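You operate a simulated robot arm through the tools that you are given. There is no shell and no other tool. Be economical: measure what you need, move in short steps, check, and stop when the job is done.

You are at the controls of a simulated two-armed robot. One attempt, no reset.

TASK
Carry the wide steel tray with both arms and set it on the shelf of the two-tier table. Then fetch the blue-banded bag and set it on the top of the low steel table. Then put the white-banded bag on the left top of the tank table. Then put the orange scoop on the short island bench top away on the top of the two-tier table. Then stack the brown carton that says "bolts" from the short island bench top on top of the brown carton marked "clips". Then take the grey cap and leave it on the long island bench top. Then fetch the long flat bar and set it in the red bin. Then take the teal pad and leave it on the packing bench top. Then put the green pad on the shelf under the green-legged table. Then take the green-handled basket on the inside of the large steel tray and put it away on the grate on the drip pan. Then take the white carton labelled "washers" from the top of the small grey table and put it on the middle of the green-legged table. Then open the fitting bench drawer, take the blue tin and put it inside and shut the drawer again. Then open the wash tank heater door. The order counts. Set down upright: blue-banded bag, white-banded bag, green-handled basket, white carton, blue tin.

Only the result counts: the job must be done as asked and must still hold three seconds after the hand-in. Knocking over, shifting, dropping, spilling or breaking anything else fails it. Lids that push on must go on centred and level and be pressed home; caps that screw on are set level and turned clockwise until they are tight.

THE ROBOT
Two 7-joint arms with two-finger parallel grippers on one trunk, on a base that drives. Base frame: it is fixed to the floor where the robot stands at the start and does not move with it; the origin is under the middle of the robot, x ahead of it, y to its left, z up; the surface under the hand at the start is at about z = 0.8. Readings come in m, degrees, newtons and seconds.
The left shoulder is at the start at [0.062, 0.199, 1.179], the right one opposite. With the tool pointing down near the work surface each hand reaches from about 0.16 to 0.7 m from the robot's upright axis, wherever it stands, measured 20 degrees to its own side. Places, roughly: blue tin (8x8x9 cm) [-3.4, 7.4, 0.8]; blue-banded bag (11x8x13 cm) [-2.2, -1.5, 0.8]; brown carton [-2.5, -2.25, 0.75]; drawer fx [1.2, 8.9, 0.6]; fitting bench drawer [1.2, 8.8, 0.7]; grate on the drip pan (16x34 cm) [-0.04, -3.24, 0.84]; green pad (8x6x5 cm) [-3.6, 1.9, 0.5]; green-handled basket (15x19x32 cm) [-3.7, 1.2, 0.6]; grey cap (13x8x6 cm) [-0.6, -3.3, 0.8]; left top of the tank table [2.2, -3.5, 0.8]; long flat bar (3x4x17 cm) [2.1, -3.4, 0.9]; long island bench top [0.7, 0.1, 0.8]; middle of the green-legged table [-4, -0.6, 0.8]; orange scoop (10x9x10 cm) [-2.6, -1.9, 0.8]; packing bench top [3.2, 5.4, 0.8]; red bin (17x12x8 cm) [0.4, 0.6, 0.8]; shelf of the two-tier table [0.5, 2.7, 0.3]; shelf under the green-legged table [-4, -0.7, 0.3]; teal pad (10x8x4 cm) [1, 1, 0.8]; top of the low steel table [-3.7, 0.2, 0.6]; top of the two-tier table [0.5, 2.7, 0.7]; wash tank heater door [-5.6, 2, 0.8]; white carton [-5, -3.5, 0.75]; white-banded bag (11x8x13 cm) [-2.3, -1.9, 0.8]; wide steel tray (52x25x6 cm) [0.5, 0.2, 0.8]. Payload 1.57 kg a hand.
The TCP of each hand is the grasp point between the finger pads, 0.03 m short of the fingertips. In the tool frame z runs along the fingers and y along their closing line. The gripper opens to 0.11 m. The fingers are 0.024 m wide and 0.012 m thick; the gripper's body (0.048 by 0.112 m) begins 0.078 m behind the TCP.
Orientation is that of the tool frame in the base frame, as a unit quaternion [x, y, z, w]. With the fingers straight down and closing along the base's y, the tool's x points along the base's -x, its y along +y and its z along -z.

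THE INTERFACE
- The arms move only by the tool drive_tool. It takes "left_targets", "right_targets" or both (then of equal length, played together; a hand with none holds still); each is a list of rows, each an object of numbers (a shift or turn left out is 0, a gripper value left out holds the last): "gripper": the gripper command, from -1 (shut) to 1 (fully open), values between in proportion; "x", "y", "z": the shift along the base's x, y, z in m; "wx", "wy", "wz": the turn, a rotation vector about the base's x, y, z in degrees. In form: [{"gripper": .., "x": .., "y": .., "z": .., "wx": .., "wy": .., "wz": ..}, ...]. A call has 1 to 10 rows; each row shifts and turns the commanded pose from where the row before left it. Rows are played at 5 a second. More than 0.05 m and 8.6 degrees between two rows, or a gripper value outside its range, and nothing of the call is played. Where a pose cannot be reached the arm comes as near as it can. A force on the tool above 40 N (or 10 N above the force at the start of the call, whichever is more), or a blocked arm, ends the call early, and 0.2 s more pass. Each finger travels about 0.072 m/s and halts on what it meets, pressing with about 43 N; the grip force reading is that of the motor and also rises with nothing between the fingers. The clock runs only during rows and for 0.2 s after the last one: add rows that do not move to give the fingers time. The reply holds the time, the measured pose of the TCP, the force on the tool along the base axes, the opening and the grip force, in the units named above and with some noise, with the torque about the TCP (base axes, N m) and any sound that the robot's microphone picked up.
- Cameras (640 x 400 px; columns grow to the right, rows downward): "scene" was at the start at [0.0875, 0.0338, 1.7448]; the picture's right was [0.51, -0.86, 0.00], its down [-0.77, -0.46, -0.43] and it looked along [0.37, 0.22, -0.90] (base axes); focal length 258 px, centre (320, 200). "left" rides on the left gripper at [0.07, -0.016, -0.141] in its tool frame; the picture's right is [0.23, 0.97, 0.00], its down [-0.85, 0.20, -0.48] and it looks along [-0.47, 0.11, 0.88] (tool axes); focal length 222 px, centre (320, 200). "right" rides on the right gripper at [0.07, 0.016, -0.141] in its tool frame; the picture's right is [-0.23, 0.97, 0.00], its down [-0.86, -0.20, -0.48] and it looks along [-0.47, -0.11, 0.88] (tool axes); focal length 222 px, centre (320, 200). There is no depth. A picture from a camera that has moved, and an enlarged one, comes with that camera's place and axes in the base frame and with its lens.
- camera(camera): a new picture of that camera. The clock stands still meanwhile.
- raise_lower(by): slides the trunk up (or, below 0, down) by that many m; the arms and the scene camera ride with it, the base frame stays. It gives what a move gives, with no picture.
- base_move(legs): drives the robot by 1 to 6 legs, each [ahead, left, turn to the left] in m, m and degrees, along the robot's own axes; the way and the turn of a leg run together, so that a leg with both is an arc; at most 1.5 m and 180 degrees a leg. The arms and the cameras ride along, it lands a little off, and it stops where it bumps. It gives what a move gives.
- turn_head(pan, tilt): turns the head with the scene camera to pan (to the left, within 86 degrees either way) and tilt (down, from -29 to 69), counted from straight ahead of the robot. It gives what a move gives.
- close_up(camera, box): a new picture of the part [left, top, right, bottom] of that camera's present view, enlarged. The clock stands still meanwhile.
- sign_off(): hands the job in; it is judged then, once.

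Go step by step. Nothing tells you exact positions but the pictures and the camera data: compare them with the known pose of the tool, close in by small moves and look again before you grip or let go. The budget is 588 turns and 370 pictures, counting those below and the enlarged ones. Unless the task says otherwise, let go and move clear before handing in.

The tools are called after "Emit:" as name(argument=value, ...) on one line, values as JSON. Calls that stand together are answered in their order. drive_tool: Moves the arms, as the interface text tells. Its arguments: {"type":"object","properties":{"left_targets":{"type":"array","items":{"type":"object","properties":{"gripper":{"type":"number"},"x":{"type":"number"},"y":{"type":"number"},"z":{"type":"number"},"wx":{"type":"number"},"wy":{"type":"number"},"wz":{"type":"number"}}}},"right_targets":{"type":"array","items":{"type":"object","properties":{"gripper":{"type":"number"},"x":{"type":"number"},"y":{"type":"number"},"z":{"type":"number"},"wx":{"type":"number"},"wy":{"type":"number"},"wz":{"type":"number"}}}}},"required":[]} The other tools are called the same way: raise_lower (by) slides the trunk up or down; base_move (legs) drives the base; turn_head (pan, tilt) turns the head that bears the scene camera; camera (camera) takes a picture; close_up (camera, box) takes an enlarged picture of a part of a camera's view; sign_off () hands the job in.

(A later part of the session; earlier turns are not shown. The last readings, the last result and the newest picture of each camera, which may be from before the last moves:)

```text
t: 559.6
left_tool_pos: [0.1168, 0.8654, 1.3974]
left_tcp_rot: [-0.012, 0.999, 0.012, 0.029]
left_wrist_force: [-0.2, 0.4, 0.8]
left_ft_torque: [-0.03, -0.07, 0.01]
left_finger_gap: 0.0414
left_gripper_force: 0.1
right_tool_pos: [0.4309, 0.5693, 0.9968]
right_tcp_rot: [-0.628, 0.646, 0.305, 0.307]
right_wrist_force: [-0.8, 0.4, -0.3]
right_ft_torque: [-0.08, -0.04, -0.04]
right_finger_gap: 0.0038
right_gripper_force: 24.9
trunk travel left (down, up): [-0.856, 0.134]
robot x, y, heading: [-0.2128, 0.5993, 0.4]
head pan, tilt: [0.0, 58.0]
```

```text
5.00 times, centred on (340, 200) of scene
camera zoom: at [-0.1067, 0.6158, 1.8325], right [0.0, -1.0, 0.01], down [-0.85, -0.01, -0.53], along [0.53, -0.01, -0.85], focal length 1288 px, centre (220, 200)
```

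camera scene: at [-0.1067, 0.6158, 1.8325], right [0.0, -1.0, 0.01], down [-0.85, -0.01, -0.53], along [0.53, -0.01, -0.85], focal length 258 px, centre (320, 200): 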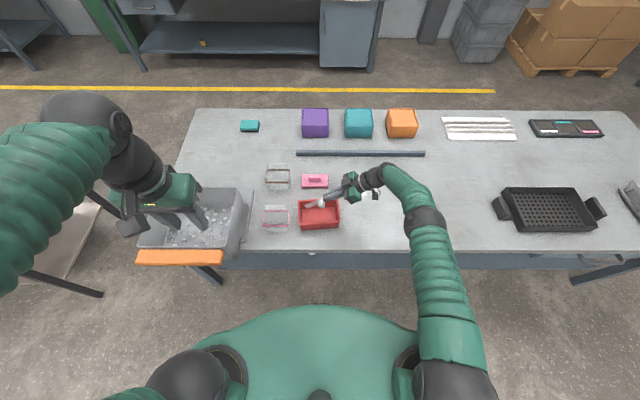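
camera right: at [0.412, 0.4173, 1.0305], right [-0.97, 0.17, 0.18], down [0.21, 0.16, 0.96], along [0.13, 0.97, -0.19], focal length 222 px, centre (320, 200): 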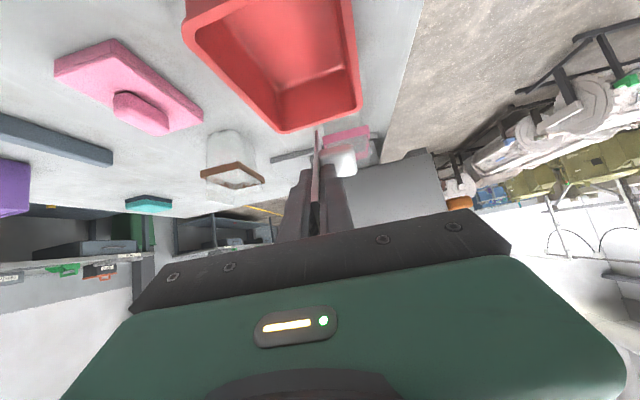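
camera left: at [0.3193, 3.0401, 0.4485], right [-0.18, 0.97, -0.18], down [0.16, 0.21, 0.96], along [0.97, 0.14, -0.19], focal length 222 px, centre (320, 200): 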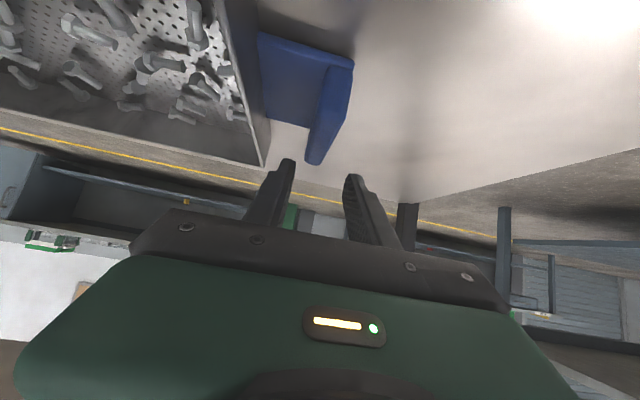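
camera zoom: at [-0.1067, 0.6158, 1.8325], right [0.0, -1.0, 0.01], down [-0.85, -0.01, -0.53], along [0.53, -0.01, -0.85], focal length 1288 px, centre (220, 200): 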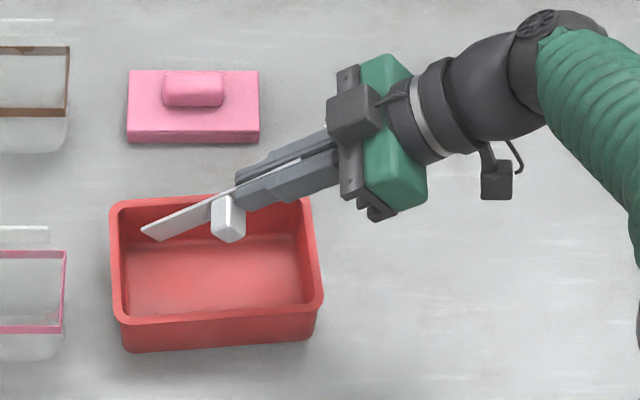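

Emit:
base_move(legs=[[0.015, 0, 0]])

Emit:
raise_lower(by=-0.08)

Emit:
close_up(camera="scene", box=[280, 160, 400, 240])

```text
t: 560.4
left_tool_pos: [0.1289, 0.8613, 1.3996]
left_tcp_rot: [-0.012, 0.999, 0.014, 0.031]
left_wrist_force: [-0.1, 0.5, 0.5]
left_ft_torque: [-0.01, -0.03, 0.02]
left_finger_gap: 0.0415
left_gripper_force: 0.1
right_tool_pos: [0.4445, 0.5661, 0.9973]
right_tcp_rot: [-0.629, 0.645, 0.305, 0.308]
right_wrist_force: [-0.7, 0.9, -0.1]
right_ft_torque: [-0.04, -0.01, -0.02]
right_finger_gap: 0.004
right_gripper_force: 24.6
trunk travel left (down, up): [-0.856, 0.134]
robot x, y, heading: [-0.1971, 0.5957, -0.1]
head pan, tilt: [0.0, 58.0]
```

```text
t: 561.5
left_tool_pos: [0.1318, 0.8542, 1.3203]
left_tcp_rot: [-0.013, 0.999, 0.015, 0.028]
left_wrist_force: [-0.4, 0.3, 0.1]
left_ft_torque: [0.01, -0.01, 0.01]
left_finger_gap: 0.0413
left_gripper_force: 0.0
right_tool_pos: [0.4474, 0.5614, 0.9152]
right_tcp_rot: [-0.628, 0.645, 0.307, 0.309]
right_wrist_force: [-0.5, 0.5, 0.3]
right_ft_torque: [0.0, -0.04, 0.02]
right_finger_gap: 0.0039
right_gripper_force: 25.1
trunk travel left (down, up): [-0.776, 0.214]
robot x, y, heading: [-0.1916, 0.5998, 0.0]
head pan, tilt: [0.0, 58.0]
```

```text
5.00 times, centred on (340, 200) of scene
camera zoom: at [-0.0874, 0.5993, 1.7523], right [0.0, -1.0, 0.0], down [-0.85, 0.0, -0.53], along [0.53, 0.0, -0.85], focal length 1288 px, centre (220, 200)
```

zoom: 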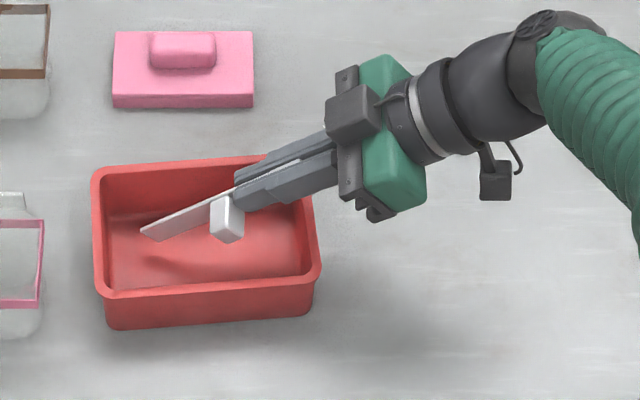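

Emit:
raise_lower(by=-0.015)

Emit:
raise_lower(by=-0.008)

Emit:
close_up(camera="scene", box=[280, 160, 400, 240])

```text
t: 562.2
left_tool_pos: [0.1311, 0.8563, 1.3048]
left_tcp_rot: [-0.012, 0.999, 0.015, 0.028]
left_wrist_force: [-0.4, -0.6, 0.9]
left_ft_torque: [-0.07, 0.0, -0.01]
left_finger_gap: 0.0412
left_gripper_force: 0.0
right_tool_pos: [0.4469, 0.5629, 0.9]
right_tcp_rot: [-0.628, 0.645, 0.307, 0.308]
right_wrist_force: [-0.1, 0.3, -0.1]
right_ft_torque: [-0.02, 0.01, -0.02]
right_finger_gap: 0.0039
right_gripper_force: 25.2
trunk travel left (down, up): [-0.761, 0.229]
robot x, y, heading: [-0.1922, 0.6016, -0.0]
head pan, tilt: [0.0, 58.0]
```

```text
t: 562.7
left_tool_pos: [0.1299, 0.8526, 1.2992]
left_tcp_rot: [-0.012, 0.999, 0.016, 0.031]
left_wrist_force: [0.4, -1.6, 0.7]
left_ft_torque: [-0.01, 0.04, 0.0]
left_finger_gap: 0.0413
left_gripper_force: 0.0
right_tool_pos: [0.4474, 0.5591, 0.893]
right_tcp_rot: [-0.627, 0.645, 0.307, 0.311]
right_wrist_force: [1.1, -3.7, 11.0]
right_ft_torque: [0.73, 0.04, 0.03]
right_finger_gap: 0.0032
right_gripper_force: 23.9
trunk travel left (down, up): [-0.753, 0.237]
robot x, y, heading: [-0.1945, 0.6023, 0.1]
head pan, tilt: [0.0, 58.0]
```

```text
5.00 times, centred on (340, 200) of scene
camera zoom: at [-0.0909, 0.5962, 1.7296], right [0.0, -1.0, 0.0], down [-0.85, 0.0, -0.53], along [0.53, 0.0, -0.85], focal length 1288 px, centre (220, 200)
```

zoom: 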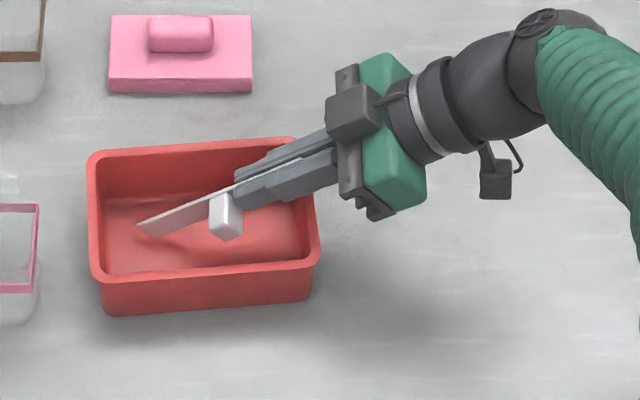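

Emit:
drive_tool(right_targets=[{"gripper": -0.7}, {"gripper": -0.5}, {"gripper": -0.3}, {}, {}])

Emit:
close_up(camera="scene", box=[280, 160, 400, 240])

```text
t: 563.9
left_tool_pos: [0.1309, 0.8545, 1.2973]
left_tcp_rot: [-0.013, 0.999, 0.016, 0.029]
left_wrist_force: [0.8, -0.9, 0.3]
left_ft_torque: [-0.01, -0.01, -0.02]
left_finger_gap: 0.0412
left_gripper_force: 0.0
right_tool_pos: [0.4473, 0.5623, 0.8919]
right_tcp_rot: [-0.627, 0.646, 0.307, 0.31]
right_wrist_force: [-0.2, -0.4, -0.1]
right_ft_torque: [0.01, -0.02, 0.01]
right_finger_gap: 0.0383
right_gripper_force: 0.1
trunk travel left (down, up): [-0.753, 0.237]
robot x, y, heading: [-0.1934, 0.5958, 0.2]
head pan, tilt: [0.0, 58.0]
```

```text
5.00 times, centred on (340, 200) of scene
camera zoom: at [-0.089, 0.5988, 1.7294], right [0.0, -1.0, 0.0], down [-0.85, 0.0, -0.53], along [0.53, 0.0, -0.85], focal length 1288 px, centre (220, 200)
```

zoom: 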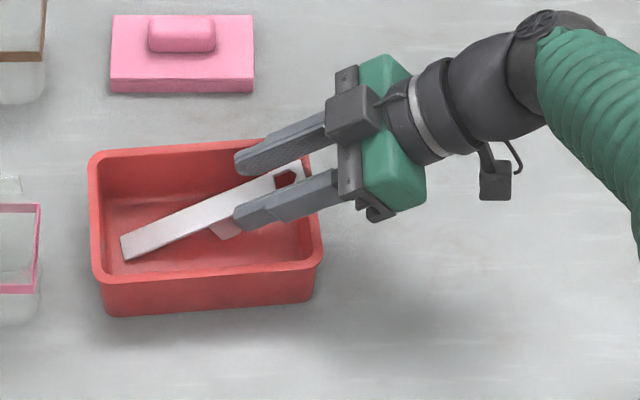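

Emit:
raise_lower(by=0.04)

Emit:
close_up(camera="scene", box=[280, 160, 400, 240])

```text
t: 564.8
left_tool_pos: [0.131, 0.8543, 1.3379]
left_tcp_rot: [-0.013, 0.999, 0.016, 0.028]
left_wrist_force: [0.0, -0.5, 1.1]
left_ft_torque: [-0.02, -0.01, -0.01]
left_finger_gap: 0.0414
left_gripper_force: 0.1
right_tool_pos: [0.4469, 0.5613, 0.9326]
right_tcp_rot: [-0.627, 0.645, 0.308, 0.309]
right_wrist_force: [0.6, 0.7, 0.4]
right_ft_torque: [0.04, 0.01, -0.01]
right_finger_gap: 0.0386
right_gripper_force: 0.1
trunk travel left (down, up): [-0.793, 0.197]
robot x, y, heading: [-0.1922, 0.6017, -0.0]
head pan, tilt: [0.0, 58.0]
```

```text
5.00 times, centred on (340, 200) of scene
camera zoom: at [-0.0885, 0.5989, 1.7693], right [0.0, -1.0, 0.0], down [-0.85, 0.0, -0.53], along [0.53, 0.0, -0.85], focal length 1288 px, centre (220, 200)
```

zoom: 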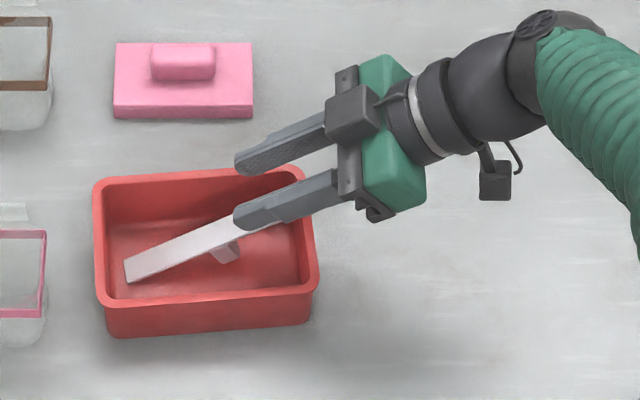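

The bar rests in the bin. I raise, straighten the hand, and drive around the south end to the east side for the teal pad.

Emit:
raise_lower(by=0.18)

Emit:
drive_tool(right_targets=[{"wx": -8.4}, {"wx": -8.4}, {"wx": -8.4}, {"wx": -8.4}, {"wx": -8.4}, {"wx": -8.4}, {}])

Emit:
base_move(legs=[[-0.45, 0, 0], [0, -1.25, 0], [0, -1.2, 0], [1.2, 0, 0], [1.25, 0, 0]])

```text
t: 566.8
left_tool_pos: [0.1315, 0.854, 1.5176]
left_tcp_rot: [-0.012, 0.999, 0.016, 0.028]
left_wrist_force: [-0.5, -0.4, 0.4]
left_ft_torque: [0.02, -0.02, 0.0]
left_finger_gap: 0.0412
left_gripper_force: 0.1
right_tool_pos: [0.4472, 0.5616, 1.1122]
right_tcp_rot: [-0.627, 0.646, 0.307, 0.31]
right_wrist_force: [-0.1, -0.4, 0.6]
right_ft_torque: [0.01, 0.01, 0.01]
right_finger_gap: 0.0382
right_gripper_force: 0.1
trunk travel left (down, up): [-0.973, 0.017]
robot x, y, heading: [-0.1935, 0.5983, 0.0]
head pan, tilt: [0.0, 58.0]
```

```text
t: 568.4
left_tool_pos: [0.1305, 0.8572, 1.5169]
left_tcp_rot: [-0.013, 0.999, 0.015, 0.028]
left_wrist_force: [0.5, -0.1, -0.4]
left_ft_torque: [0.02, -0.02, 0.01]
left_finger_gap: 0.0415
left_gripper_force: 0.1
right_tool_pos: [0.4465, 0.5624, 1.1126]
right_tcp_rot: [-0.7, 0.714, 0.002, 0.01]
right_wrist_force: [1.2, -0.1, 0.4]
right_ft_torque: [0.04, 0.03, -0.02]
right_finger_gap: 0.0385
right_gripper_force: 0.1
trunk travel left (down, up): [-0.973, 0.017]
robot x, y, heading: [-0.19, 0.5987, -0.3]
head pan, tilt: [0.0, 58.0]
```

```text
t: 594.2
left_tool_pos: [2.1861, -1.5432, 1.5168]
left_tcp_rot: [-0.016, 0.999, 0.015, 0.03]
left_wrist_force: [0.5, -0.1, 0.7]
left_ft_torque: [-0.01, 0.01, -0.03]
left_finger_gap: 0.0413
left_gripper_force: 0.0
right_tool_pos: [2.5035, -1.8345, 1.1145]
right_tcp_rot: [-0.701, 0.713, 0.002, 0.012]
right_wrist_force: [-0.1, -0.2, 0.3]
right_ft_torque: [-0.02, 0.0, 0.03]
right_finger_gap: 0.0384
right_gripper_force: 0.0
trunk travel left (down, up): [-0.973, 0.017]
robot x, y, heading: [1.8623, -1.8036, 0.2]
head pan, tilt: [0.0, 58.0]
```

Emit:
base_move(legs=[[0, 0, 179.8], [0, -1.4, 0], [0, -1.4, 0]])

Emit:
turn_head(pan=0, tilt=50)

Emit:
camera(camera="scene")

```text
t: 614.9
left_tool_pos: [1.6538, 0.7297, 1.5169]
left_tcp_rot: [0.999, -0.017, -0.03, 0.014]
left_wrist_force: [0.3, 0.3, 0.8]
left_ft_torque: [0.02, 0.0, -0.01]
left_finger_gap: 0.0413
left_gripper_force: 0.1
right_tool_pos: [1.3529, 1.0399, 1.1134]
right_tcp_rot: [0.734, 0.679, -0.012, 0.001]
right_wrist_force: [-0.2, 0.3, 0.1]
right_ft_torque: [0.03, 0.02, -0.01]
right_finger_gap: 0.0384
right_gripper_force: 0.0
trunk travel left (down, up): [-0.973, 0.017]
robot x, y, heading: [1.9928, 0.9667, 177.0]
head pan, tilt: [0.0, 58.0]
```

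```text
t: 615.6
left_tool_pos: [1.6547, 0.733, 1.5179]
left_tcp_rot: [0.999, -0.017, -0.03, 0.014]
left_wrist_force: [-0.2, -0.6, -0.1]
left_ft_torque: [-0.01, 0.0, -0.02]
left_finger_gap: 0.0411
left_gripper_force: 0.2
right_tool_pos: [1.3547, 1.0434, 1.1128]
right_tcp_rot: [0.735, 0.678, -0.013, 0.002]
right_wrist_force: [-1.3, -0.8, 0.1]
right_ft_torque: [-0.03, 0.01, 0.02]
right_finger_gap: 0.0382
right_gripper_force: 0.2
trunk travel left (down, up): [-0.973, 0.017]
robot x, y, heading: [1.9927, 0.9731, 176.8]
head pan, tilt: [0.0, 50.0]
```

```text
217 pictures are left
camera scene: at [1.8808, 0.9759, 1.9595], right [0.06, 1.0, 0.0], down [0.77, -0.04, -0.64], along [-0.64, 0.04, -0.77], focal length 258 px, centre (320, 200)
```

scene: 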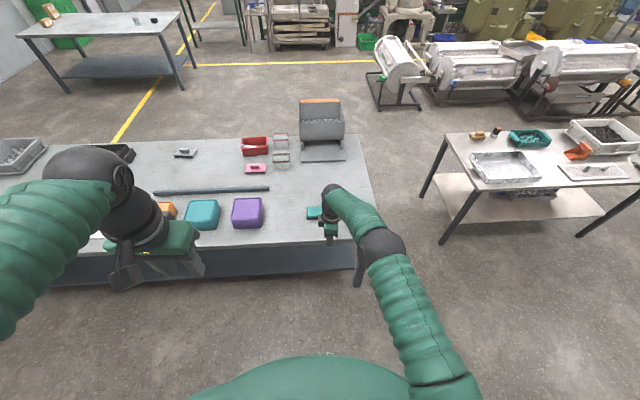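

Emit:
base_move(legs=[[0.33, 0, 3.2]])

Emit:
camera(camera="right")

Emit:
close_up(camera="scene", box=[260, 200, 380, 300])

```text
t: 617.8
left_tool_pos: [1.3441, 0.7217, 1.5197]
left_tcp_rot: [0.999, 0.013, -0.032, 0.015]
left_wrist_force: [0.2, -0.5, -0.2]
left_ft_torque: [0.0, 0.03, 0.0]
left_finger_gap: 0.0414
left_gripper_force: 0.0
right_tool_pos: [1.0248, 1.0138, 1.1158]
right_tcp_rot: [0.714, 0.7, -0.014, 0.002]
right_wrist_force: [0.2, 0.3, 0.4]
right_ft_torque: [0.0, 0.01, -0.03]
right_finger_gap: 0.0384
right_gripper_force: 0.0
trunk travel left (down, up): [-0.973, 0.017]
robot x, y, heading: [1.6613, 0.9813, -180.0]
head pan, tilt: [0.0, 50.0]
```

```text
216 pictures are left
camera right: at [1.0454, 1.0869, 1.2558], right [0.97, -0.25, -0.01], down [-0.21, -0.84, 0.5], along [-0.13, -0.48, -0.87], focal length 222 px, centre (320, 200)
```

right: 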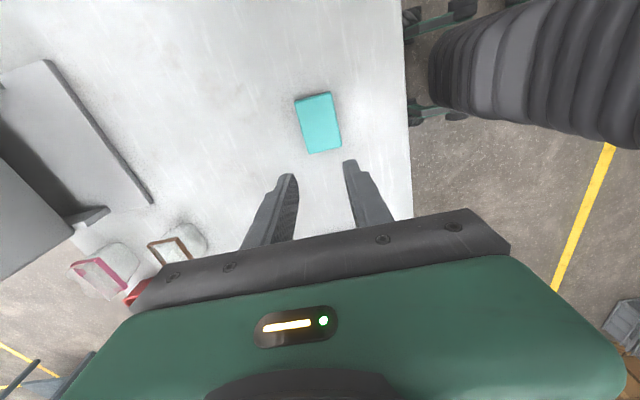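

```text
4.00 times, centred on (320, 250) of scene
camera zoom: at [1.5577, 0.9765, 1.96], right [0.0, 1.0, 0.0], down [0.77, 0.0, -0.64], along [-0.64, 0.0, -0.77], focal length 1030 px, centre (320, 0)
```

zoom: 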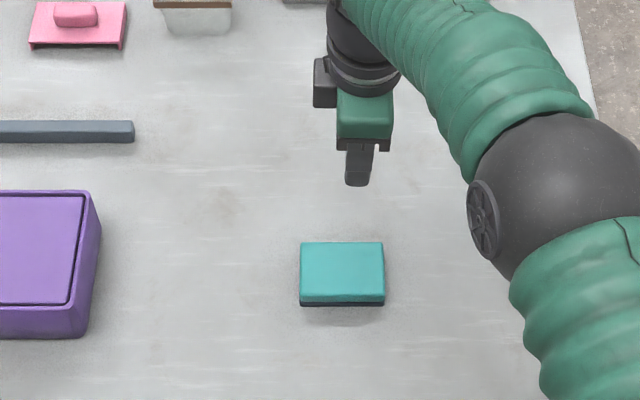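

Emit:
drive_tool(right_targets=[{"gripper": 0.5, "x": 0.005, "y": -0.006}, {"gripper": 1, "x": 0.005, "y": -0.006}, {}])

Emit:
raise_lower(by=-0.18)

Emit:
camera(camera="right")

```text
t: 618.5
left_tool_pos: [1.3413, 0.7225, 1.5191]
left_tcp_rot: [0.999, 0.012, -0.031, 0.016]
left_wrist_force: [0.3, -0.5, -0.2]
left_ft_torque: [0.01, -0.02, 0.05]
left_finger_gap: 0.0415
left_gripper_force: 0.0
right_tool_pos: [1.0331, 1.0023, 1.1153]
right_tcp_rot: [0.714, 0.7, -0.013, 0.001]
right_wrist_force: [0.6, -0.1, 0.2]
right_ft_torque: [0.01, 0.02, 0.02]
right_finger_gap: 0.1099
right_gripper_force: 0.1
trunk travel left (down, up): [-0.973, 0.017]
robot x, y, heading: [1.6596, 0.9767, -180.0]
head pan, tilt: [0.0, 50.0]
```

```text
t: 620.5
left_tool_pos: [1.3409, 0.7223, 1.3384]
left_tcp_rot: [0.999, 0.013, -0.03, 0.015]
left_wrist_force: [-0.4, -0.2, 0.6]
left_ft_torque: [0.02, 0.01, 0.0]
left_finger_gap: 0.0415
left_gripper_force: 0.1
right_tool_pos: [1.0314, 1.0023, 0.9357]
right_tcp_rot: [0.713, 0.701, -0.013, 0.002]
right_wrist_force: [-0.6, 0.1, 0.8]
right_ft_torque: [0.01, -0.02, 0.06]
right_finger_gap: 0.1103
right_gripper_force: 0.1
trunk travel left (down, up): [-0.793, 0.197]
robot x, y, heading: [1.6594, 0.9778, -180.1]
head pan, tilt: [0.0, 50.0]
```

```text
214 pictures are left
camera right: at [1.0527, 1.0752, 1.0746], right [0.97, -0.25, -0.01], down [-0.21, -0.84, 0.5], along [-0.13, -0.48, -0.87], focal length 222 px, centre (320, 200)
```

right: 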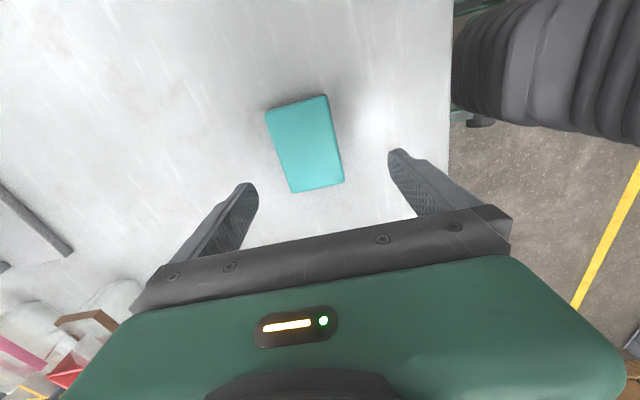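

Emit:
drive_tool(right_targets=[{"x": -0.01, "y": 0.012}, {}])

Emit:
raise_lower(by=-0.092)

Emit:
camera(camera="right")

```text
t: 621.1
left_tool_pos: [1.3404, 0.7229, 1.3381]
left_tcp_rot: [0.999, 0.013, -0.031, 0.015]
left_wrist_force: [-0.9, 0.4, -0.5]
left_ft_torque: [-0.02, -0.01, 0.01]
left_finger_gap: 0.0412
left_gripper_force: 0.0
right_tool_pos: [1.0221, 1.013, 0.9341]
right_tcp_rot: [0.714, 0.7, -0.014, 0.002]
right_wrist_force: [0.1, 0.3, 0.1]
right_ft_torque: [0.03, 0.02, 0.02]
right_finger_gap: 0.11
right_gripper_force: 0.0
trunk travel left (down, up): [-0.793, 0.197]
robot x, y, heading: [1.6628, 0.9772, -180.1]
head pan, tilt: [0.0, 50.0]
```

```text
t: 622.4
left_tool_pos: [1.3409, 0.7224, 1.2462]
left_tcp_rot: [0.999, 0.012, -0.031, 0.015]
left_wrist_force: [0.7, -0.2, 0.6]
left_ft_torque: [-0.01, -0.05, 0.04]
left_finger_gap: 0.0414
left_gripper_force: 0.0
right_tool_pos: [1.0208, 1.0131, 0.8423]
right_tcp_rot: [0.714, 0.7, -0.014, 0.003]
right_wrist_force: [-1.0, 0.1, 0.4]
right_ft_torque: [-0.01, 0.0, -0.03]
right_finger_gap: 0.1099
right_gripper_force: 0.1
trunk travel left (down, up): [-0.701, 0.289]
robot x, y, heading: [1.6584, 0.9795, -180.1]
head pan, tilt: [0.0, 50.0]
```

```text
213 pictures are left
camera right: at [1.0422, 1.0865, 0.9826], right [0.97, -0.25, -0.01], down [-0.21, -0.84, 0.5], along [-0.13, -0.48, -0.87], focal length 222 px, centre (320, 200)
```

right: 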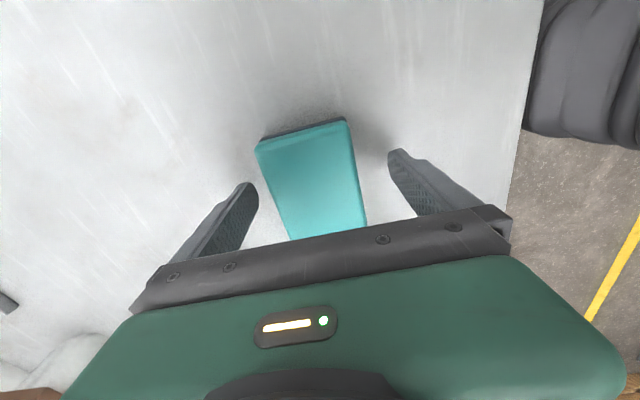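

Emit:
raise_lower(by=-0.006)

Emit:
drive_tool(right_targets=[{"gripper": 0.4}, {"gripper": 0.0}, {"gripper": -0.5}, {}, {}])

Emit:
raise_lower(by=0.28)

Emit:
camera(camera="right")

```text
t: 623.0
left_tool_pos: [1.3411, 0.7224, 1.2399]
left_tcp_rot: [0.999, 0.013, -0.031, 0.016]
left_wrist_force: [0.5, 0.6, 0.5]
left_ft_torque: [-0.01, 0.02, 0.02]
left_finger_gap: 0.0415
left_gripper_force: 0.1
right_tool_pos: [1.0222, 1.0129, 0.8359]
right_tcp_rot: [0.714, 0.7, -0.013, 0.002]
right_wrist_force: [-0.8, -0.1, -1.1]
right_ft_torque: [0.01, -0.04, 0.02]
right_finger_gap: 0.1099
right_gripper_force: 0.2
trunk travel left (down, up): [-0.695, 0.295]
robot x, y, heading: [1.6599, 0.9783, -179.9]
head pan, tilt: [0.0, 50.0]
```

```text
t: 624.2
left_tool_pos: [1.3404, 0.7218, 1.2408]
left_tcp_rot: [0.999, 0.013, -0.031, 0.015]
left_wrist_force: [-0.6, 0.2, 0.1]
left_ft_torque: [-0.03, 0.0, 0.02]
left_finger_gap: 0.0415
left_gripper_force: 0.1
right_tool_pos: [1.0224, 1.014, 0.8368]
right_tcp_rot: [0.714, 0.7, -0.014, 0.002]
right_wrist_force: [0.0, 0.4, 0.8]
right_ft_torque: [0.06, -0.06, 0.02]
right_finger_gap: 0.0695
right_gripper_force: 42.8
trunk travel left (down, up): [-0.695, 0.295]
robot x, y, heading: [1.6603, 0.9817, -180.2]
head pan, tilt: [0.0, 50.0]
```

```text
t: 627.0
left_tool_pos: [1.3398, 0.7225, 1.5202]
left_tcp_rot: [0.999, 0.013, -0.031, 0.014]
left_wrist_force: [0.0, 0.4, 0.4]
left_ft_torque: [-0.01, 0.01, -0.03]
left_finger_gap: 0.0415
left_gripper_force: 0.1
right_tool_pos: [1.021, 1.0138, 1.116]
right_tcp_rot: [0.714, 0.7, -0.012, 0.002]
right_wrist_force: [0.1, -0.3, -0.8]
right_ft_torque: [-0.01, 0.01, 0.01]
right_finger_gap: 0.0693
right_gripper_force: 43.6
trunk travel left (down, up): [-0.975, 0.015]
robot x, y, heading: [1.6579, 0.9805, -179.8]
head pan, tilt: [0.0, 50.0]
```

```text
212 pictures are left
camera right: at [1.0416, 1.0863, 1.2562], right [0.97, -0.25, -0.01], down [-0.21, -0.84, 0.5], along [-0.13, -0.48, -0.87], focal length 222 px, centre (320, 200)
```

right: 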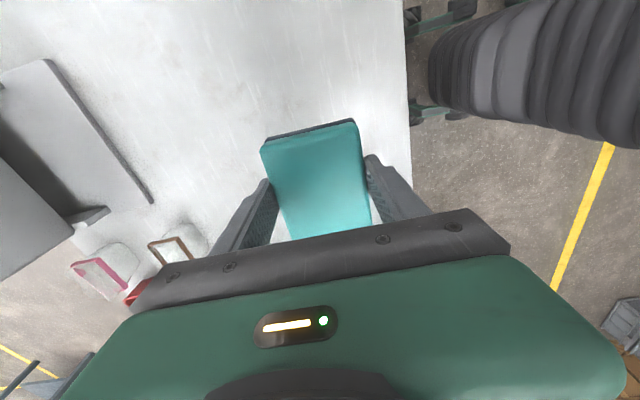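

Emit:
base_move(legs=[[-0.35, 0, 0], [0, 0, -179.8], [0, 1.45, 0], [0, 1.45, 0], [0, 1.35, 0]])

Emit:
turn_head(pan=0, tilt=35)

Emit:
camera(camera="scene")

```text
t: 656.7
left_tool_pos: [2.3583, 5.5022, 1.521]
left_tcp_rot: [-0.01, 0.999, 0.016, 0.031]
left_wrist_force: [0.3, 0.4, -0.7]
left_ft_torque: [0.04, -0.03, -0.01]
left_finger_gap: 0.0413
left_gripper_force: 0.0
right_tool_pos: [2.6759, 5.2089, 1.1176]
right_tcp_rot: [-0.698, 0.716, 0.004, 0.014]
right_wrist_force: [0.0, 0.2, -0.5]
right_ft_torque: [0.01, 0.0, -0.01]
right_finger_gap: 0.0695
right_gripper_force: 43.2
trunk travel left (down, up): [-0.975, 0.015]
robot x, y, heading: [2.0382, 5.2524, -0.3]
head pan, tilt: [0.0, 50.0]
```

```text
t: 657.5
left_tool_pos: [2.3564, 5.5039, 1.5193]
left_tcp_rot: [-0.01, 0.999, 0.015, 0.03]
left_wrist_force: [0.0, 0.6, -1.5]
left_ft_torque: [0.03, 0.0, 0.0]
left_finger_gap: 0.0413
left_gripper_force: 0.0
right_tool_pos: [2.675, 5.211, 1.118]
right_tcp_rot: [-0.697, 0.717, 0.002, 0.013]
right_wrist_force: [0.4, 0.4, -1.6]
right_ft_torque: [-0.01, 0.04, 0.0]
right_finger_gap: 0.0697
right_gripper_force: 42.7
trunk travel left (down, up): [-0.975, 0.015]
robot x, y, heading: [2.0378, 5.2475, -0.3]
head pan, tilt: [0.0, 35.0]
```

```text
211 pictures are left
camera scene: at [2.1617, 5.2511, 1.9831], right [0.0, -1.0, 0.0], down [-0.58, 0.0, -0.82], along [0.82, 0.0, -0.58], focal length 258 px, centre (320, 200)
```

scene: 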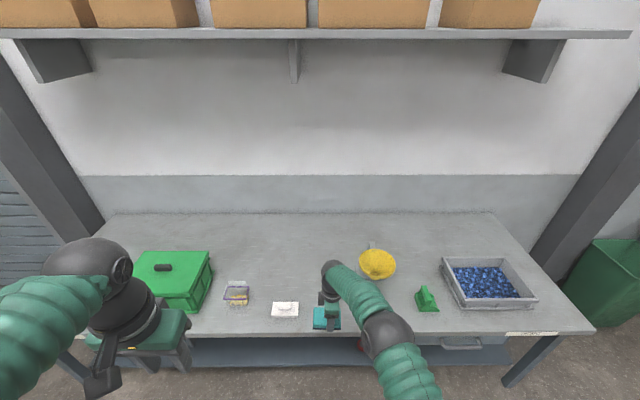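

Emit:
base_move(legs=[[0.27, -0.02, 0]])

Emit:
raise_lower(by=-0.26)

Emit:
camera(camera="scene")

Emit:
camera(camera="right")

```text
t: 659.4
left_tool_pos: [2.6205, 5.4828, 1.5232]
left_tcp_rot: [-0.01, 0.999, 0.015, 0.033]
left_wrist_force: [0.0, -0.4, 0.1]
left_ft_torque: [-0.02, 0.02, 0.03]
left_finger_gap: 0.0415
left_gripper_force: 0.1
right_tool_pos: [2.9397, 5.1906, 1.1208]
right_tcp_rot: [-0.698, 0.716, 0.0, 0.016]
right_wrist_force: [-0.2, 0.2, -1.8]
right_ft_torque: [-0.03, -0.02, 0.01]
right_finger_gap: 0.0696
right_gripper_force: 42.7
trunk travel left (down, up): [-0.975, 0.015]
robot x, y, heading: [2.3073, 5.225, -0.2]
head pan, tilt: [0.0, 35.0]
```

```text
t: 662.0
left_tool_pos: [2.6262, 5.4818, 1.2599]
left_tcp_rot: [-0.01, 0.999, 0.016, 0.029]
left_wrist_force: [-0.4, -0.3, -1.4]
left_ft_torque: [-0.01, 0.07, -0.02]
left_finger_gap: 0.0412
left_gripper_force: 0.0
right_tool_pos: [2.9446, 5.1888, 0.8599]
right_tcp_rot: [-0.698, 0.716, 0.002, 0.014]
right_wrist_force: [0.4, 0.5, -1.5]
right_ft_torque: [0.02, 0.02, -0.02]
right_finger_gap: 0.0695
right_gripper_force: 43.0
trunk travel left (down, up): [-0.715, 0.275]
robot x, y, heading: [2.3066, 5.2279, -0.3]
head pan, tilt: [0.0, 35.0]
```

```text
210 pictures are left
camera scene: at [2.4316, 5.2287, 1.7233], right [-0.01, -1.0, 0.0], down [-0.58, 0.0, -0.82], along [0.82, 0.0, -0.58], focal length 258 px, centre (320, 200)
```

scene: 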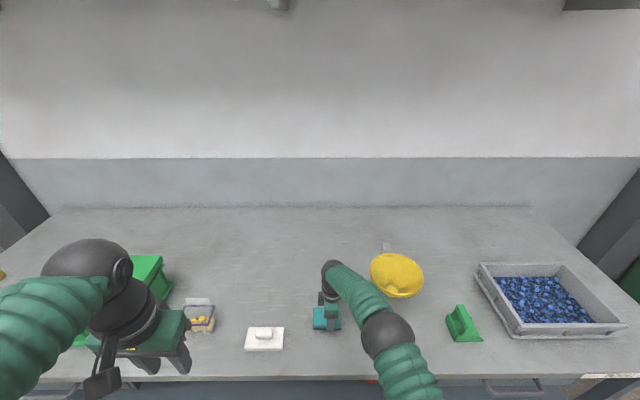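

```text
209 pictures are left
camera right: at [2.9243, 5.1181, 0.998], right [-0.97, 0.25, -0.01], down [0.21, 0.84, 0.5], along [0.14, 0.48, -0.87], focal length 222 px, centre (320, 200)
```

right: 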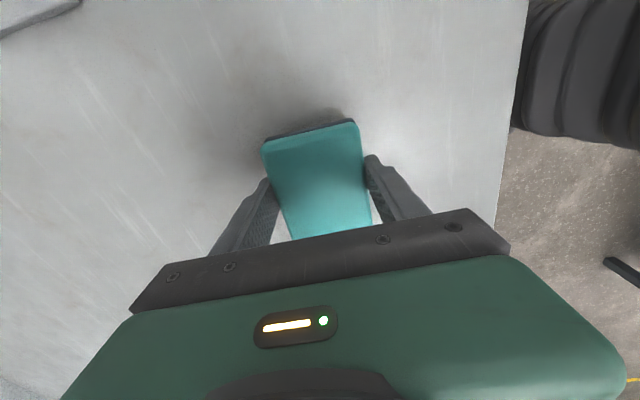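

Emit:
raise_lower(by=-0.018)

Emit:
raise_lower(by=-0.005)

```text
t: 662.7
left_tool_pos: [2.6273, 5.4813, 1.2423]
left_tcp_rot: [-0.01, 0.999, 0.015, 0.028]
left_wrist_force: [0.6, 0.8, 0.3]
left_ft_torque: [0.03, 0.0, -0.01]
left_finger_gap: 0.0413
left_gripper_force: 0.0
right_tool_pos: [2.9445, 5.189, 0.8396]
right_tcp_rot: [-0.698, 0.716, 0.001, 0.014]
right_wrist_force: [-0.6, -0.2, -0.7]
right_ft_torque: [-0.02, 0.0, -0.02]
right_finger_gap: 0.0696
right_gripper_force: 43.0
trunk travel left (down, up): [-0.697, 0.293]
robot x, y, heading: [2.3088, 5.2283, -0.5]
head pan, tilt: [0.0, 35.0]
```

```text
t: 663.2
left_tool_pos: [2.6242, 5.4825, 1.2382]
left_tcp_rot: [-0.01, 0.999, 0.015, 0.031]
left_wrist_force: [0.7, 1.0, 0.4]
left_ft_torque: [0.0, -0.01, -0.02]
left_finger_gap: 0.0413
left_gripper_force: 0.0
right_tool_pos: [2.9433, 5.189, 0.8373]
right_tcp_rot: [-0.698, 0.716, 0.001, 0.015]
right_wrist_force: [-2.1, -0.3, 14.3]
right_ft_torque: [0.11, 0.55, 0.05]
right_finger_gap: 0.0694
right_gripper_force: 43.2
trunk travel left (down, up): [-0.692, 0.298]
robot x, y, heading: [2.3062, 5.2289, -0.4]
head pan, tilt: [0.0, 35.0]
```

Emit:
drive_tool(right_targets=[{"z": 0.001}, {"gripper": 0.2}, {"gripper": 0.7}, {"gripper": 1}, {}])

Emit:
raise_lower(by=0.28)

Emit:
camera(camera="right")

Emit:
base_move(legs=[[-0.4, 0, 0]])

Emit:
turn_head(pan=86, tilt=20)

Emit:
camera(camera="scene")

```text
t: 664.4
left_tool_pos: [2.6261, 5.4817, 1.2363]
left_tcp_rot: [-0.01, 0.999, 0.015, 0.028]
left_wrist_force: [0.6, -0.7, -0.1]
left_ft_torque: [-0.02, 0.02, 0.0]
left_finger_gap: 0.0411
left_gripper_force: 0.1
right_tool_pos: [2.945, 5.1897, 0.8365]
right_tcp_rot: [-0.698, 0.716, 0.002, 0.014]
right_wrist_force: [0.2, 0.3, -0.4]
right_ft_torque: [-0.02, 0.0, 0.01]
right_finger_gap: 0.1101
right_gripper_force: 0.0
trunk travel left (down, up): [-0.692, 0.298]
robot x, y, heading: [2.312, 5.2272, -0.4]
head pan, tilt: [0.0, 35.0]
```

```text
t: 667.3
left_tool_pos: [2.6267, 5.4818, 1.5167]
left_tcp_rot: [-0.01, 0.999, 0.016, 0.029]
left_wrist_force: [0.6, 0.7, -0.3]
left_ft_torque: [0.0, 0.02, 0.01]
left_finger_gap: 0.0412
left_gripper_force: 0.0
right_tool_pos: [2.9443, 5.1907, 1.1164]
right_tcp_rot: [-0.697, 0.717, 0.001, 0.014]
right_wrist_force: [0.8, 0.4, 0.7]
right_ft_torque: [0.03, 0.0, 0.03]
right_finger_gap: 0.11
right_gripper_force: 0.1
trunk travel left (down, up): [-0.972, 0.018]
robot x, y, heading: [2.3055, 5.2277, -0.2]
head pan, tilt: [0.0, 35.0]
```

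```text
208 pictures are left
camera right: at [2.925, 5.1183, 1.2558], right [-0.97, 0.25, -0.01], down [0.21, 0.84, 0.5], along [0.14, 0.48, -0.87], focal length 222 px, centre (320, 200)
```

right: 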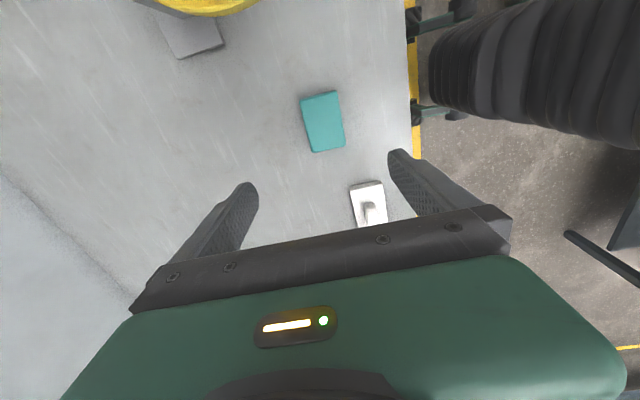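

```text
t: 669.8
left_tool_pos: [2.2285, 5.4816, 1.5161]
left_tcp_rot: [-0.004, 0.999, 0.016, 0.027]
left_wrist_force: [-0.4, 0.6, -1.3]
left_ft_torque: [0.01, 0.01, 0.0]
left_finger_gap: 0.0413
left_gripper_force: 0.0
right_tool_pos: [2.5437, 5.1859, 1.1136]
right_tcp_rot: [-0.694, 0.72, 0.003, 0.013]
right_wrist_force: [0.1, 1.2, 0.1]
right_ft_torque: [-0.03, -0.03, -0.01]
right_finger_gap: 0.1102
right_gripper_force: 0.1
trunk travel left (down, up): [-0.972, 0.018]
robot x, y, heading: [1.9032, 5.2312, -1.0]
head pan, tilt: [0.0, 35.0]
```

```text
t: 671.4
left_tool_pos: [2.2244, 5.4831, 1.5149]
left_tcp_rot: [-0.004, 1.0, 0.017, 0.025]
left_wrist_force: [-1.3, -0.1, 0.1]
left_ft_torque: [0.03, 0.0, -0.01]
left_finger_gap: 0.0412
left_gripper_force: 0.1
right_tool_pos: [2.5399, 5.1864, 1.1171]
right_tcp_rot: [-0.694, 0.72, 0.001, 0.014]
right_wrist_force: [-0.2, -0.6, 0.3]
right_ft_torque: [0.01, -0.01, 0.0]
right_finger_gap: 0.1101
right_gripper_force: 0.0
trunk travel left (down, up): [-0.972, 0.018]
robot x, y, heading: [1.9008, 5.2297, -0.8]
head pan, tilt: [85.9, 20.0]
```

```text
207 pictures are left
camera scene: at [1.9483, 5.3263, 2.0042], right [1.0, -0.09, 0.0], down [-0.03, -0.34, -0.94], along [0.08, 0.94, -0.34], focal length 258 px, centre (320, 200)
```

scene: 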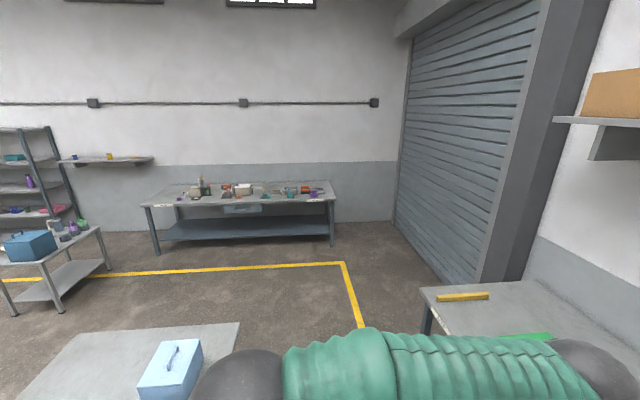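

Teal pad done. I pass between the tables westward and back toward the west area.

Emit:
base_move(legs=[[0.05, -1.31, 0.8], [0, 0, 180], [1.35, 0, 0], [1.35, 0, 0]])

Emit:
base_move(legs=[[0, 1.25, 0], [0, 1.25, 0], [0, 1.0, 0]])

Emit:
turn_head(pan=-20, tilt=20)

Emit:
camera(camera="scene")

```text
t: 697.1
left_tool_pos: [-0.9033, 3.8282, 1.5174]
left_tcp_rot: [0.999, 0.023, -0.018, 0.037]
left_wrist_force: [-0.6, 0.4, -0.8]
left_ft_torque: [-0.03, -0.09, 0.01]
left_finger_gap: 0.0413
left_gripper_force: 0.0
right_tool_pos: [-1.2341, 4.0997, 1.1123]
right_tcp_rot: [0.706, 0.708, -0.024, 0.013]
right_wrist_force: [-0.1, 1.5, 0.7]
right_ft_torque: [-0.12, -0.02, 0.04]
right_finger_gap: 0.1099
right_gripper_force: 0.1
trunk travel left (down, up): [-0.972, 0.018]
robot x, y, heading: [-0.5907, 4.043, -178.3]
head pan, tilt: [85.9, 20.0]
stopped in leg 4: the robot was blocked; the commanded pose is now the measured one
```

```text
t: 714.4
left_tool_pos: [-0.8204, 0.2467, 1.5158]
left_tcp_rot: [0.999, 0.027, -0.022, 0.027]
left_wrist_force: [-0.7, 0.1, 0.1]
left_ft_torque: [-0.02, -0.02, -0.01]
left_finger_gap: 0.0412
left_gripper_force: 0.1
right_tool_pos: [-1.1499, 0.522, 1.1148]
right_tcp_rot: [0.704, 0.71, -0.019, 0.006]
right_wrist_force: [-0.4, -0.2, 0.3]
right_ft_torque: [-0.03, 0.01, 0.03]
right_finger_gap: 0.1098
right_gripper_force: 0.0
trunk travel left (down, up): [-0.972, 0.018]
robot x, y, heading: [-0.5107, 0.4892, -178.6]
head pan, tilt: [85.9, 20.0]
```

```text
t: 716.2
left_tool_pos: [-0.8177, 0.2414, 1.5141]
left_tcp_rot: [0.999, 0.028, -0.02, 0.026]
left_wrist_force: [-1.3, 0.4, 0.8]
left_ft_torque: [0.02, 0.01, 0.03]
left_finger_gap: 0.0413
left_gripper_force: 0.1
right_tool_pos: [-1.1484, 0.5176, 1.1162]
right_tcp_rot: [0.704, 0.71, -0.019, 0.005]
right_wrist_force: [-0.3, 0.4, -0.2]
right_ft_torque: [-0.02, 0.02, 0.0]
right_finger_gap: 0.1099
right_gripper_force: 0.0
trunk travel left (down, up): [-0.972, 0.018]
robot x, y, heading: [-0.512, 0.4863, -178.4]
head pan, tilt: [-20.0, 20.0]
```

```text
206 pictures are left
camera scene: at [-0.6319, 0.5155, 2.0041], right [0.31, 0.95, 0.0], down [0.33, -0.11, -0.94], along [-0.89, 0.29, -0.34], focal length 258 px, centre (320, 200)
```

scene: 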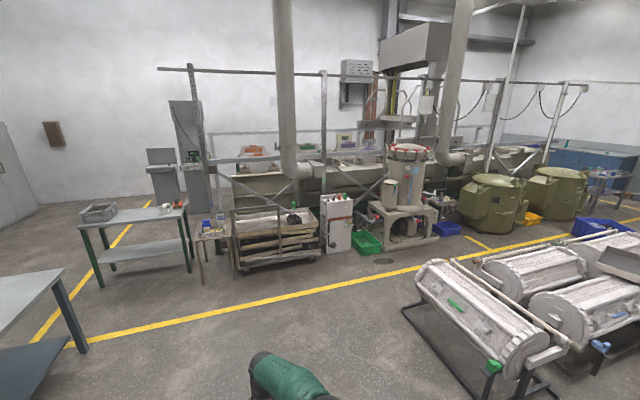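

Emit:
turn_head(pan=-75, tilt=20)

Emit:
camera(camera="scene")

```text
t: 717.4
left_tool_pos: [-0.8185, 0.2414, 1.5124]
left_tcp_rot: [0.999, 0.028, -0.021, 0.024]
left_wrist_force: [0.0, -0.2, -1.1]
left_ft_torque: [0.02, -0.02, 0.02]
left_finger_gap: 0.0414
left_gripper_force: 0.2
right_tool_pos: [-1.1493, 0.5175, 1.1157]
right_tcp_rot: [0.704, 0.71, -0.017, 0.005]
right_wrist_force: [-0.3, -0.9, -0.6]
right_ft_torque: [0.02, 0.0, 0.02]
right_finger_gap: 0.11
right_gripper_force: 0.1
trunk travel left (down, up): [-0.972, 0.018]
robot x, y, heading: [-0.5127, 0.4884, -178.2]
head pan, tilt: [-75.0, 20.0]
```

```text
205 pictures are left
camera scene: at [-0.5703, 0.5749, 2.0043], right [0.96, 0.29, 0.0], down [0.1, -0.33, -0.94], along [-0.27, 0.9, -0.34], focal length 258 px, centre (320, 200)
```

scene: 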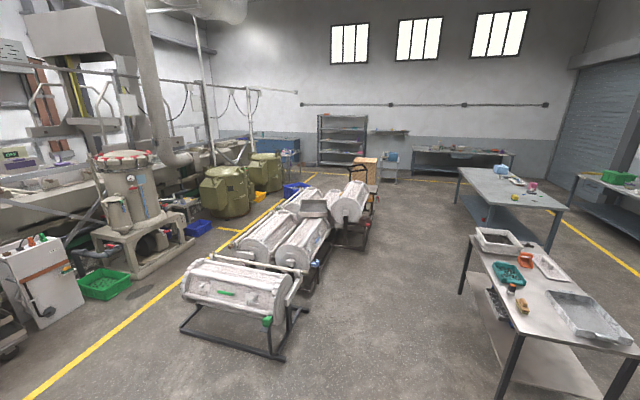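

Emit:
base_move(legs=[[1.1, 0, -1.6], [1.0, 0, 0], [0, -0.75, 0]])

Emit:
turn_head(pan=-25, tilt=35)

Emit:
camera(camera="scene")

```text
t: 731.5
left_tool_pos: [-2.926, 0.9847, 1.5118]
left_tcp_rot: [1.0, 0.002, -0.021, 0.022]
left_wrist_force: [-0.4, -0.5, 0.1]
left_ft_torque: [0.03, 0.05, 0.0]
left_finger_gap: 0.0411
left_gripper_force: 0.1
right_tool_pos: [-3.2416, 1.2791, 1.1152]
right_tcp_rot: [0.722, 0.692, -0.018, 0.003]
right_wrist_force: [0.4, -0.4, -1.1]
right_ft_torque: [0.01, -0.04, 0.0]
right_finger_gap: 0.11
right_gripper_force: 0.0
trunk travel left (down, up): [-0.972, 0.018]
robot x, y, heading: [-2.6035, 1.2233, 178.7]
head pan, tilt: [-75.0, 20.0]
```

```text
t: 732.7
left_tool_pos: [-2.9256, 0.9889, 1.5119]
left_tcp_rot: [0.999, 0.001, -0.019, 0.026]
left_wrist_force: [0.2, -0.7, -0.8]
left_ft_torque: [0.0, 0.02, -0.02]
left_finger_gap: 0.0412
left_gripper_force: 0.0
right_tool_pos: [-3.2409, 1.2822, 1.1163]
right_tcp_rot: [0.721, 0.692, -0.02, 0.004]
right_wrist_force: [0.0, 1.0, -1.1]
right_ft_torque: [0.01, -0.05, -0.01]
right_finger_gap: 0.1098
right_gripper_force: 0.0
trunk travel left (down, up): [-0.972, 0.018]
robot x, y, heading: [-2.6087, 1.2222, 178.7]
head pan, tilt: [-25.0, 35.0]
```

```text
204 pictures are left
camera scene: at [-2.7176, 1.2559, 1.9804], right [0.44, 0.9, 0.0], down [0.52, -0.25, -0.82], along [-0.73, 0.36, -0.57], focal length 258 px, centre (320, 200)
```

scene: 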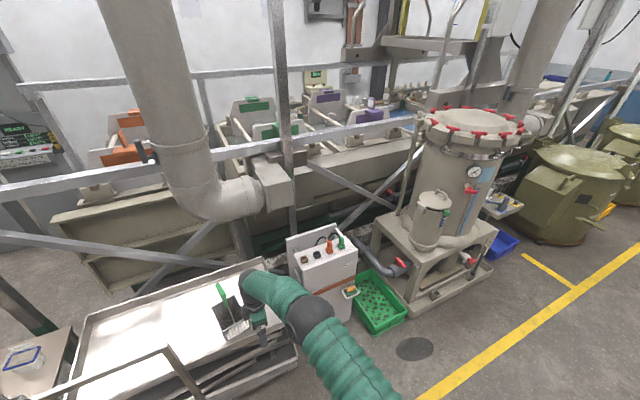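

Emit:
close_up(camera="scene", box=[280, 225, 420, 340])

```text
3.48 times, centred on (350, 282) of scene
camera zoom: at [-2.7176, 1.2559, 1.9804], right [0.44, 0.9, 0.0], down [0.52, -0.25, -0.82], along [-0.73, 0.36, -0.57], focal length 896 px, centre (216, -87)
```

zoom: 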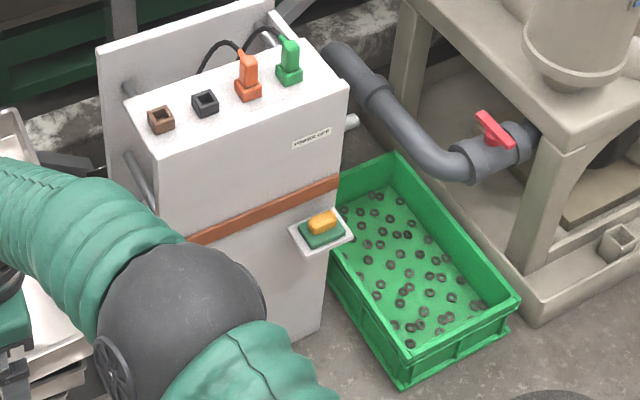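

The green pad sits on a small ledge on the white cabinet's front at about (-3.56,1.90,.53). I turn the hand back to default and drive there.

Emit:
drive_tool(right_targets=[{"wz": -8.6}, {"wz": -8.6}, {"wz": -8.6}, {"wz": -8.6}, {"wz": -8.6}, {"wz": -8.6}, {"wz": -8.6}, {"wz": -8.6}, {"wz": -8.6}, {"wz": -8.6}])

Emit:
base_move(legs=[[0.0, -0.62, 1.0], [0.25, 0, 0]])

Emit:
turn_head(pan=-5, tilt=50)

Emit:
camera(camera="scene")

Emit:
camera(camera="right")

```text
t: 734.9
left_tool_pos: [-2.9241, 0.99, 1.5134]
left_tcp_rot: [1.0, 0.002, -0.018, 0.026]
left_wrist_force: [0.1, -0.2, -0.4]
left_ft_torque: [0.0, 0.0, -0.02]
left_finger_gap: 0.0414
left_gripper_force: 0.2
right_tool_pos: [-3.2412, 1.2826, 1.116]
right_tcp_rot: [1.0, 0.012, -0.017, -0.012]
right_wrist_force: [-1.1, 0.4, 0.4]
right_ft_torque: [-0.02, 0.04, -0.01]
right_finger_gap: 0.1099
right_gripper_force: 0.0
trunk travel left (down, up): [-0.972, 0.018]
robot x, y, heading: [-2.6059, 1.2224, 178.8]
head pan, tilt: [-25.0, 35.0]
```

```text
t: 738.1
left_tool_pos: [-2.9291, 1.5592, 1.5099]
left_tcp_rot: [0.998, -0.049, -0.007, 0.038]
left_wrist_force: [0.0, -0.2, 0.0]
left_ft_torque: [-0.02, 0.0, 0.0]
left_finger_gap: 0.0414
left_gripper_force: 0.0
right_tool_pos: [-3.2188, 1.8772, 1.1163]
right_tcp_rot: [0.999, -0.038, -0.017, -0.006]
right_wrist_force: [-0.5, 0.8, -0.3]
right_ft_torque: [-0.04, -0.01, -0.02]
right_finger_gap: 0.1101
right_gripper_force: 0.0
trunk travel left (down, up): [-0.972, 0.018]
robot x, y, heading: [-2.5966, 1.7339, 173.1]
head pan, tilt: [-25.0, 35.0]
stopped in leg 1: the robot was blocked; the commanded pose is now the measured one
```

```text
t: 739.0
left_tool_pos: [-2.9276, 1.557, 1.5081]
left_tcp_rot: [0.998, -0.05, -0.007, 0.037]
left_wrist_force: [-0.3, 0.4, -0.5]
left_ft_torque: [-0.04, -0.02, 0.0]
left_finger_gap: 0.0417
left_gripper_force: 0.1
right_tool_pos: [-3.2167, 1.8758, 1.1168]
right_tcp_rot: [0.999, -0.037, -0.018, -0.006]
right_wrist_force: [0.4, -0.4, -1.5]
right_ft_torque: [-0.02, -0.01, 0.05]
right_finger_gap: 0.1098
right_gripper_force: 0.1
trunk travel left (down, up): [-0.972, 0.018]
robot x, y, heading: [-2.5949, 1.7344, 173.1]
head pan, tilt: [-5.0, 50.0]
```

```text
202 pictures are left
camera scene: at [-2.7053, 1.7566, 1.9584], right [0.21, 0.98, 0.0], down [0.75, -0.16, -0.64], along [-0.63, 0.13, -0.77], focal length 258 px, centre (320, 200)
```

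scene: 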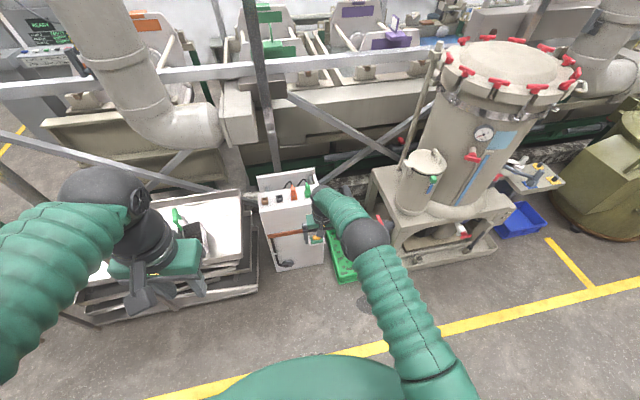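

```text
201 pictures are left
camera right: at [-3.1429, 1.8529, 1.2558], right [-0.3, -0.95, 0.0], down [-0.82, 0.26, 0.51], along [-0.49, 0.15, -0.86], focal length 222 px, centre (320, 200)
```

right: 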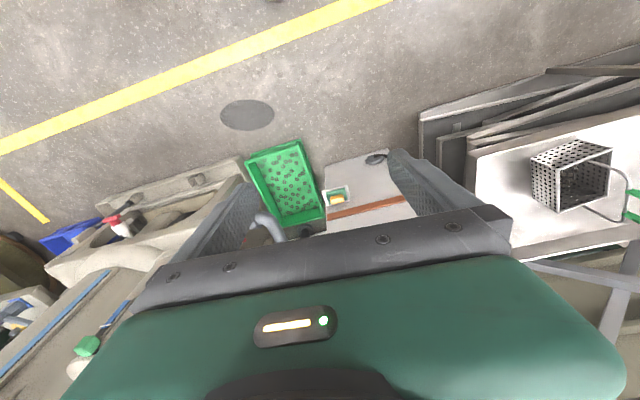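

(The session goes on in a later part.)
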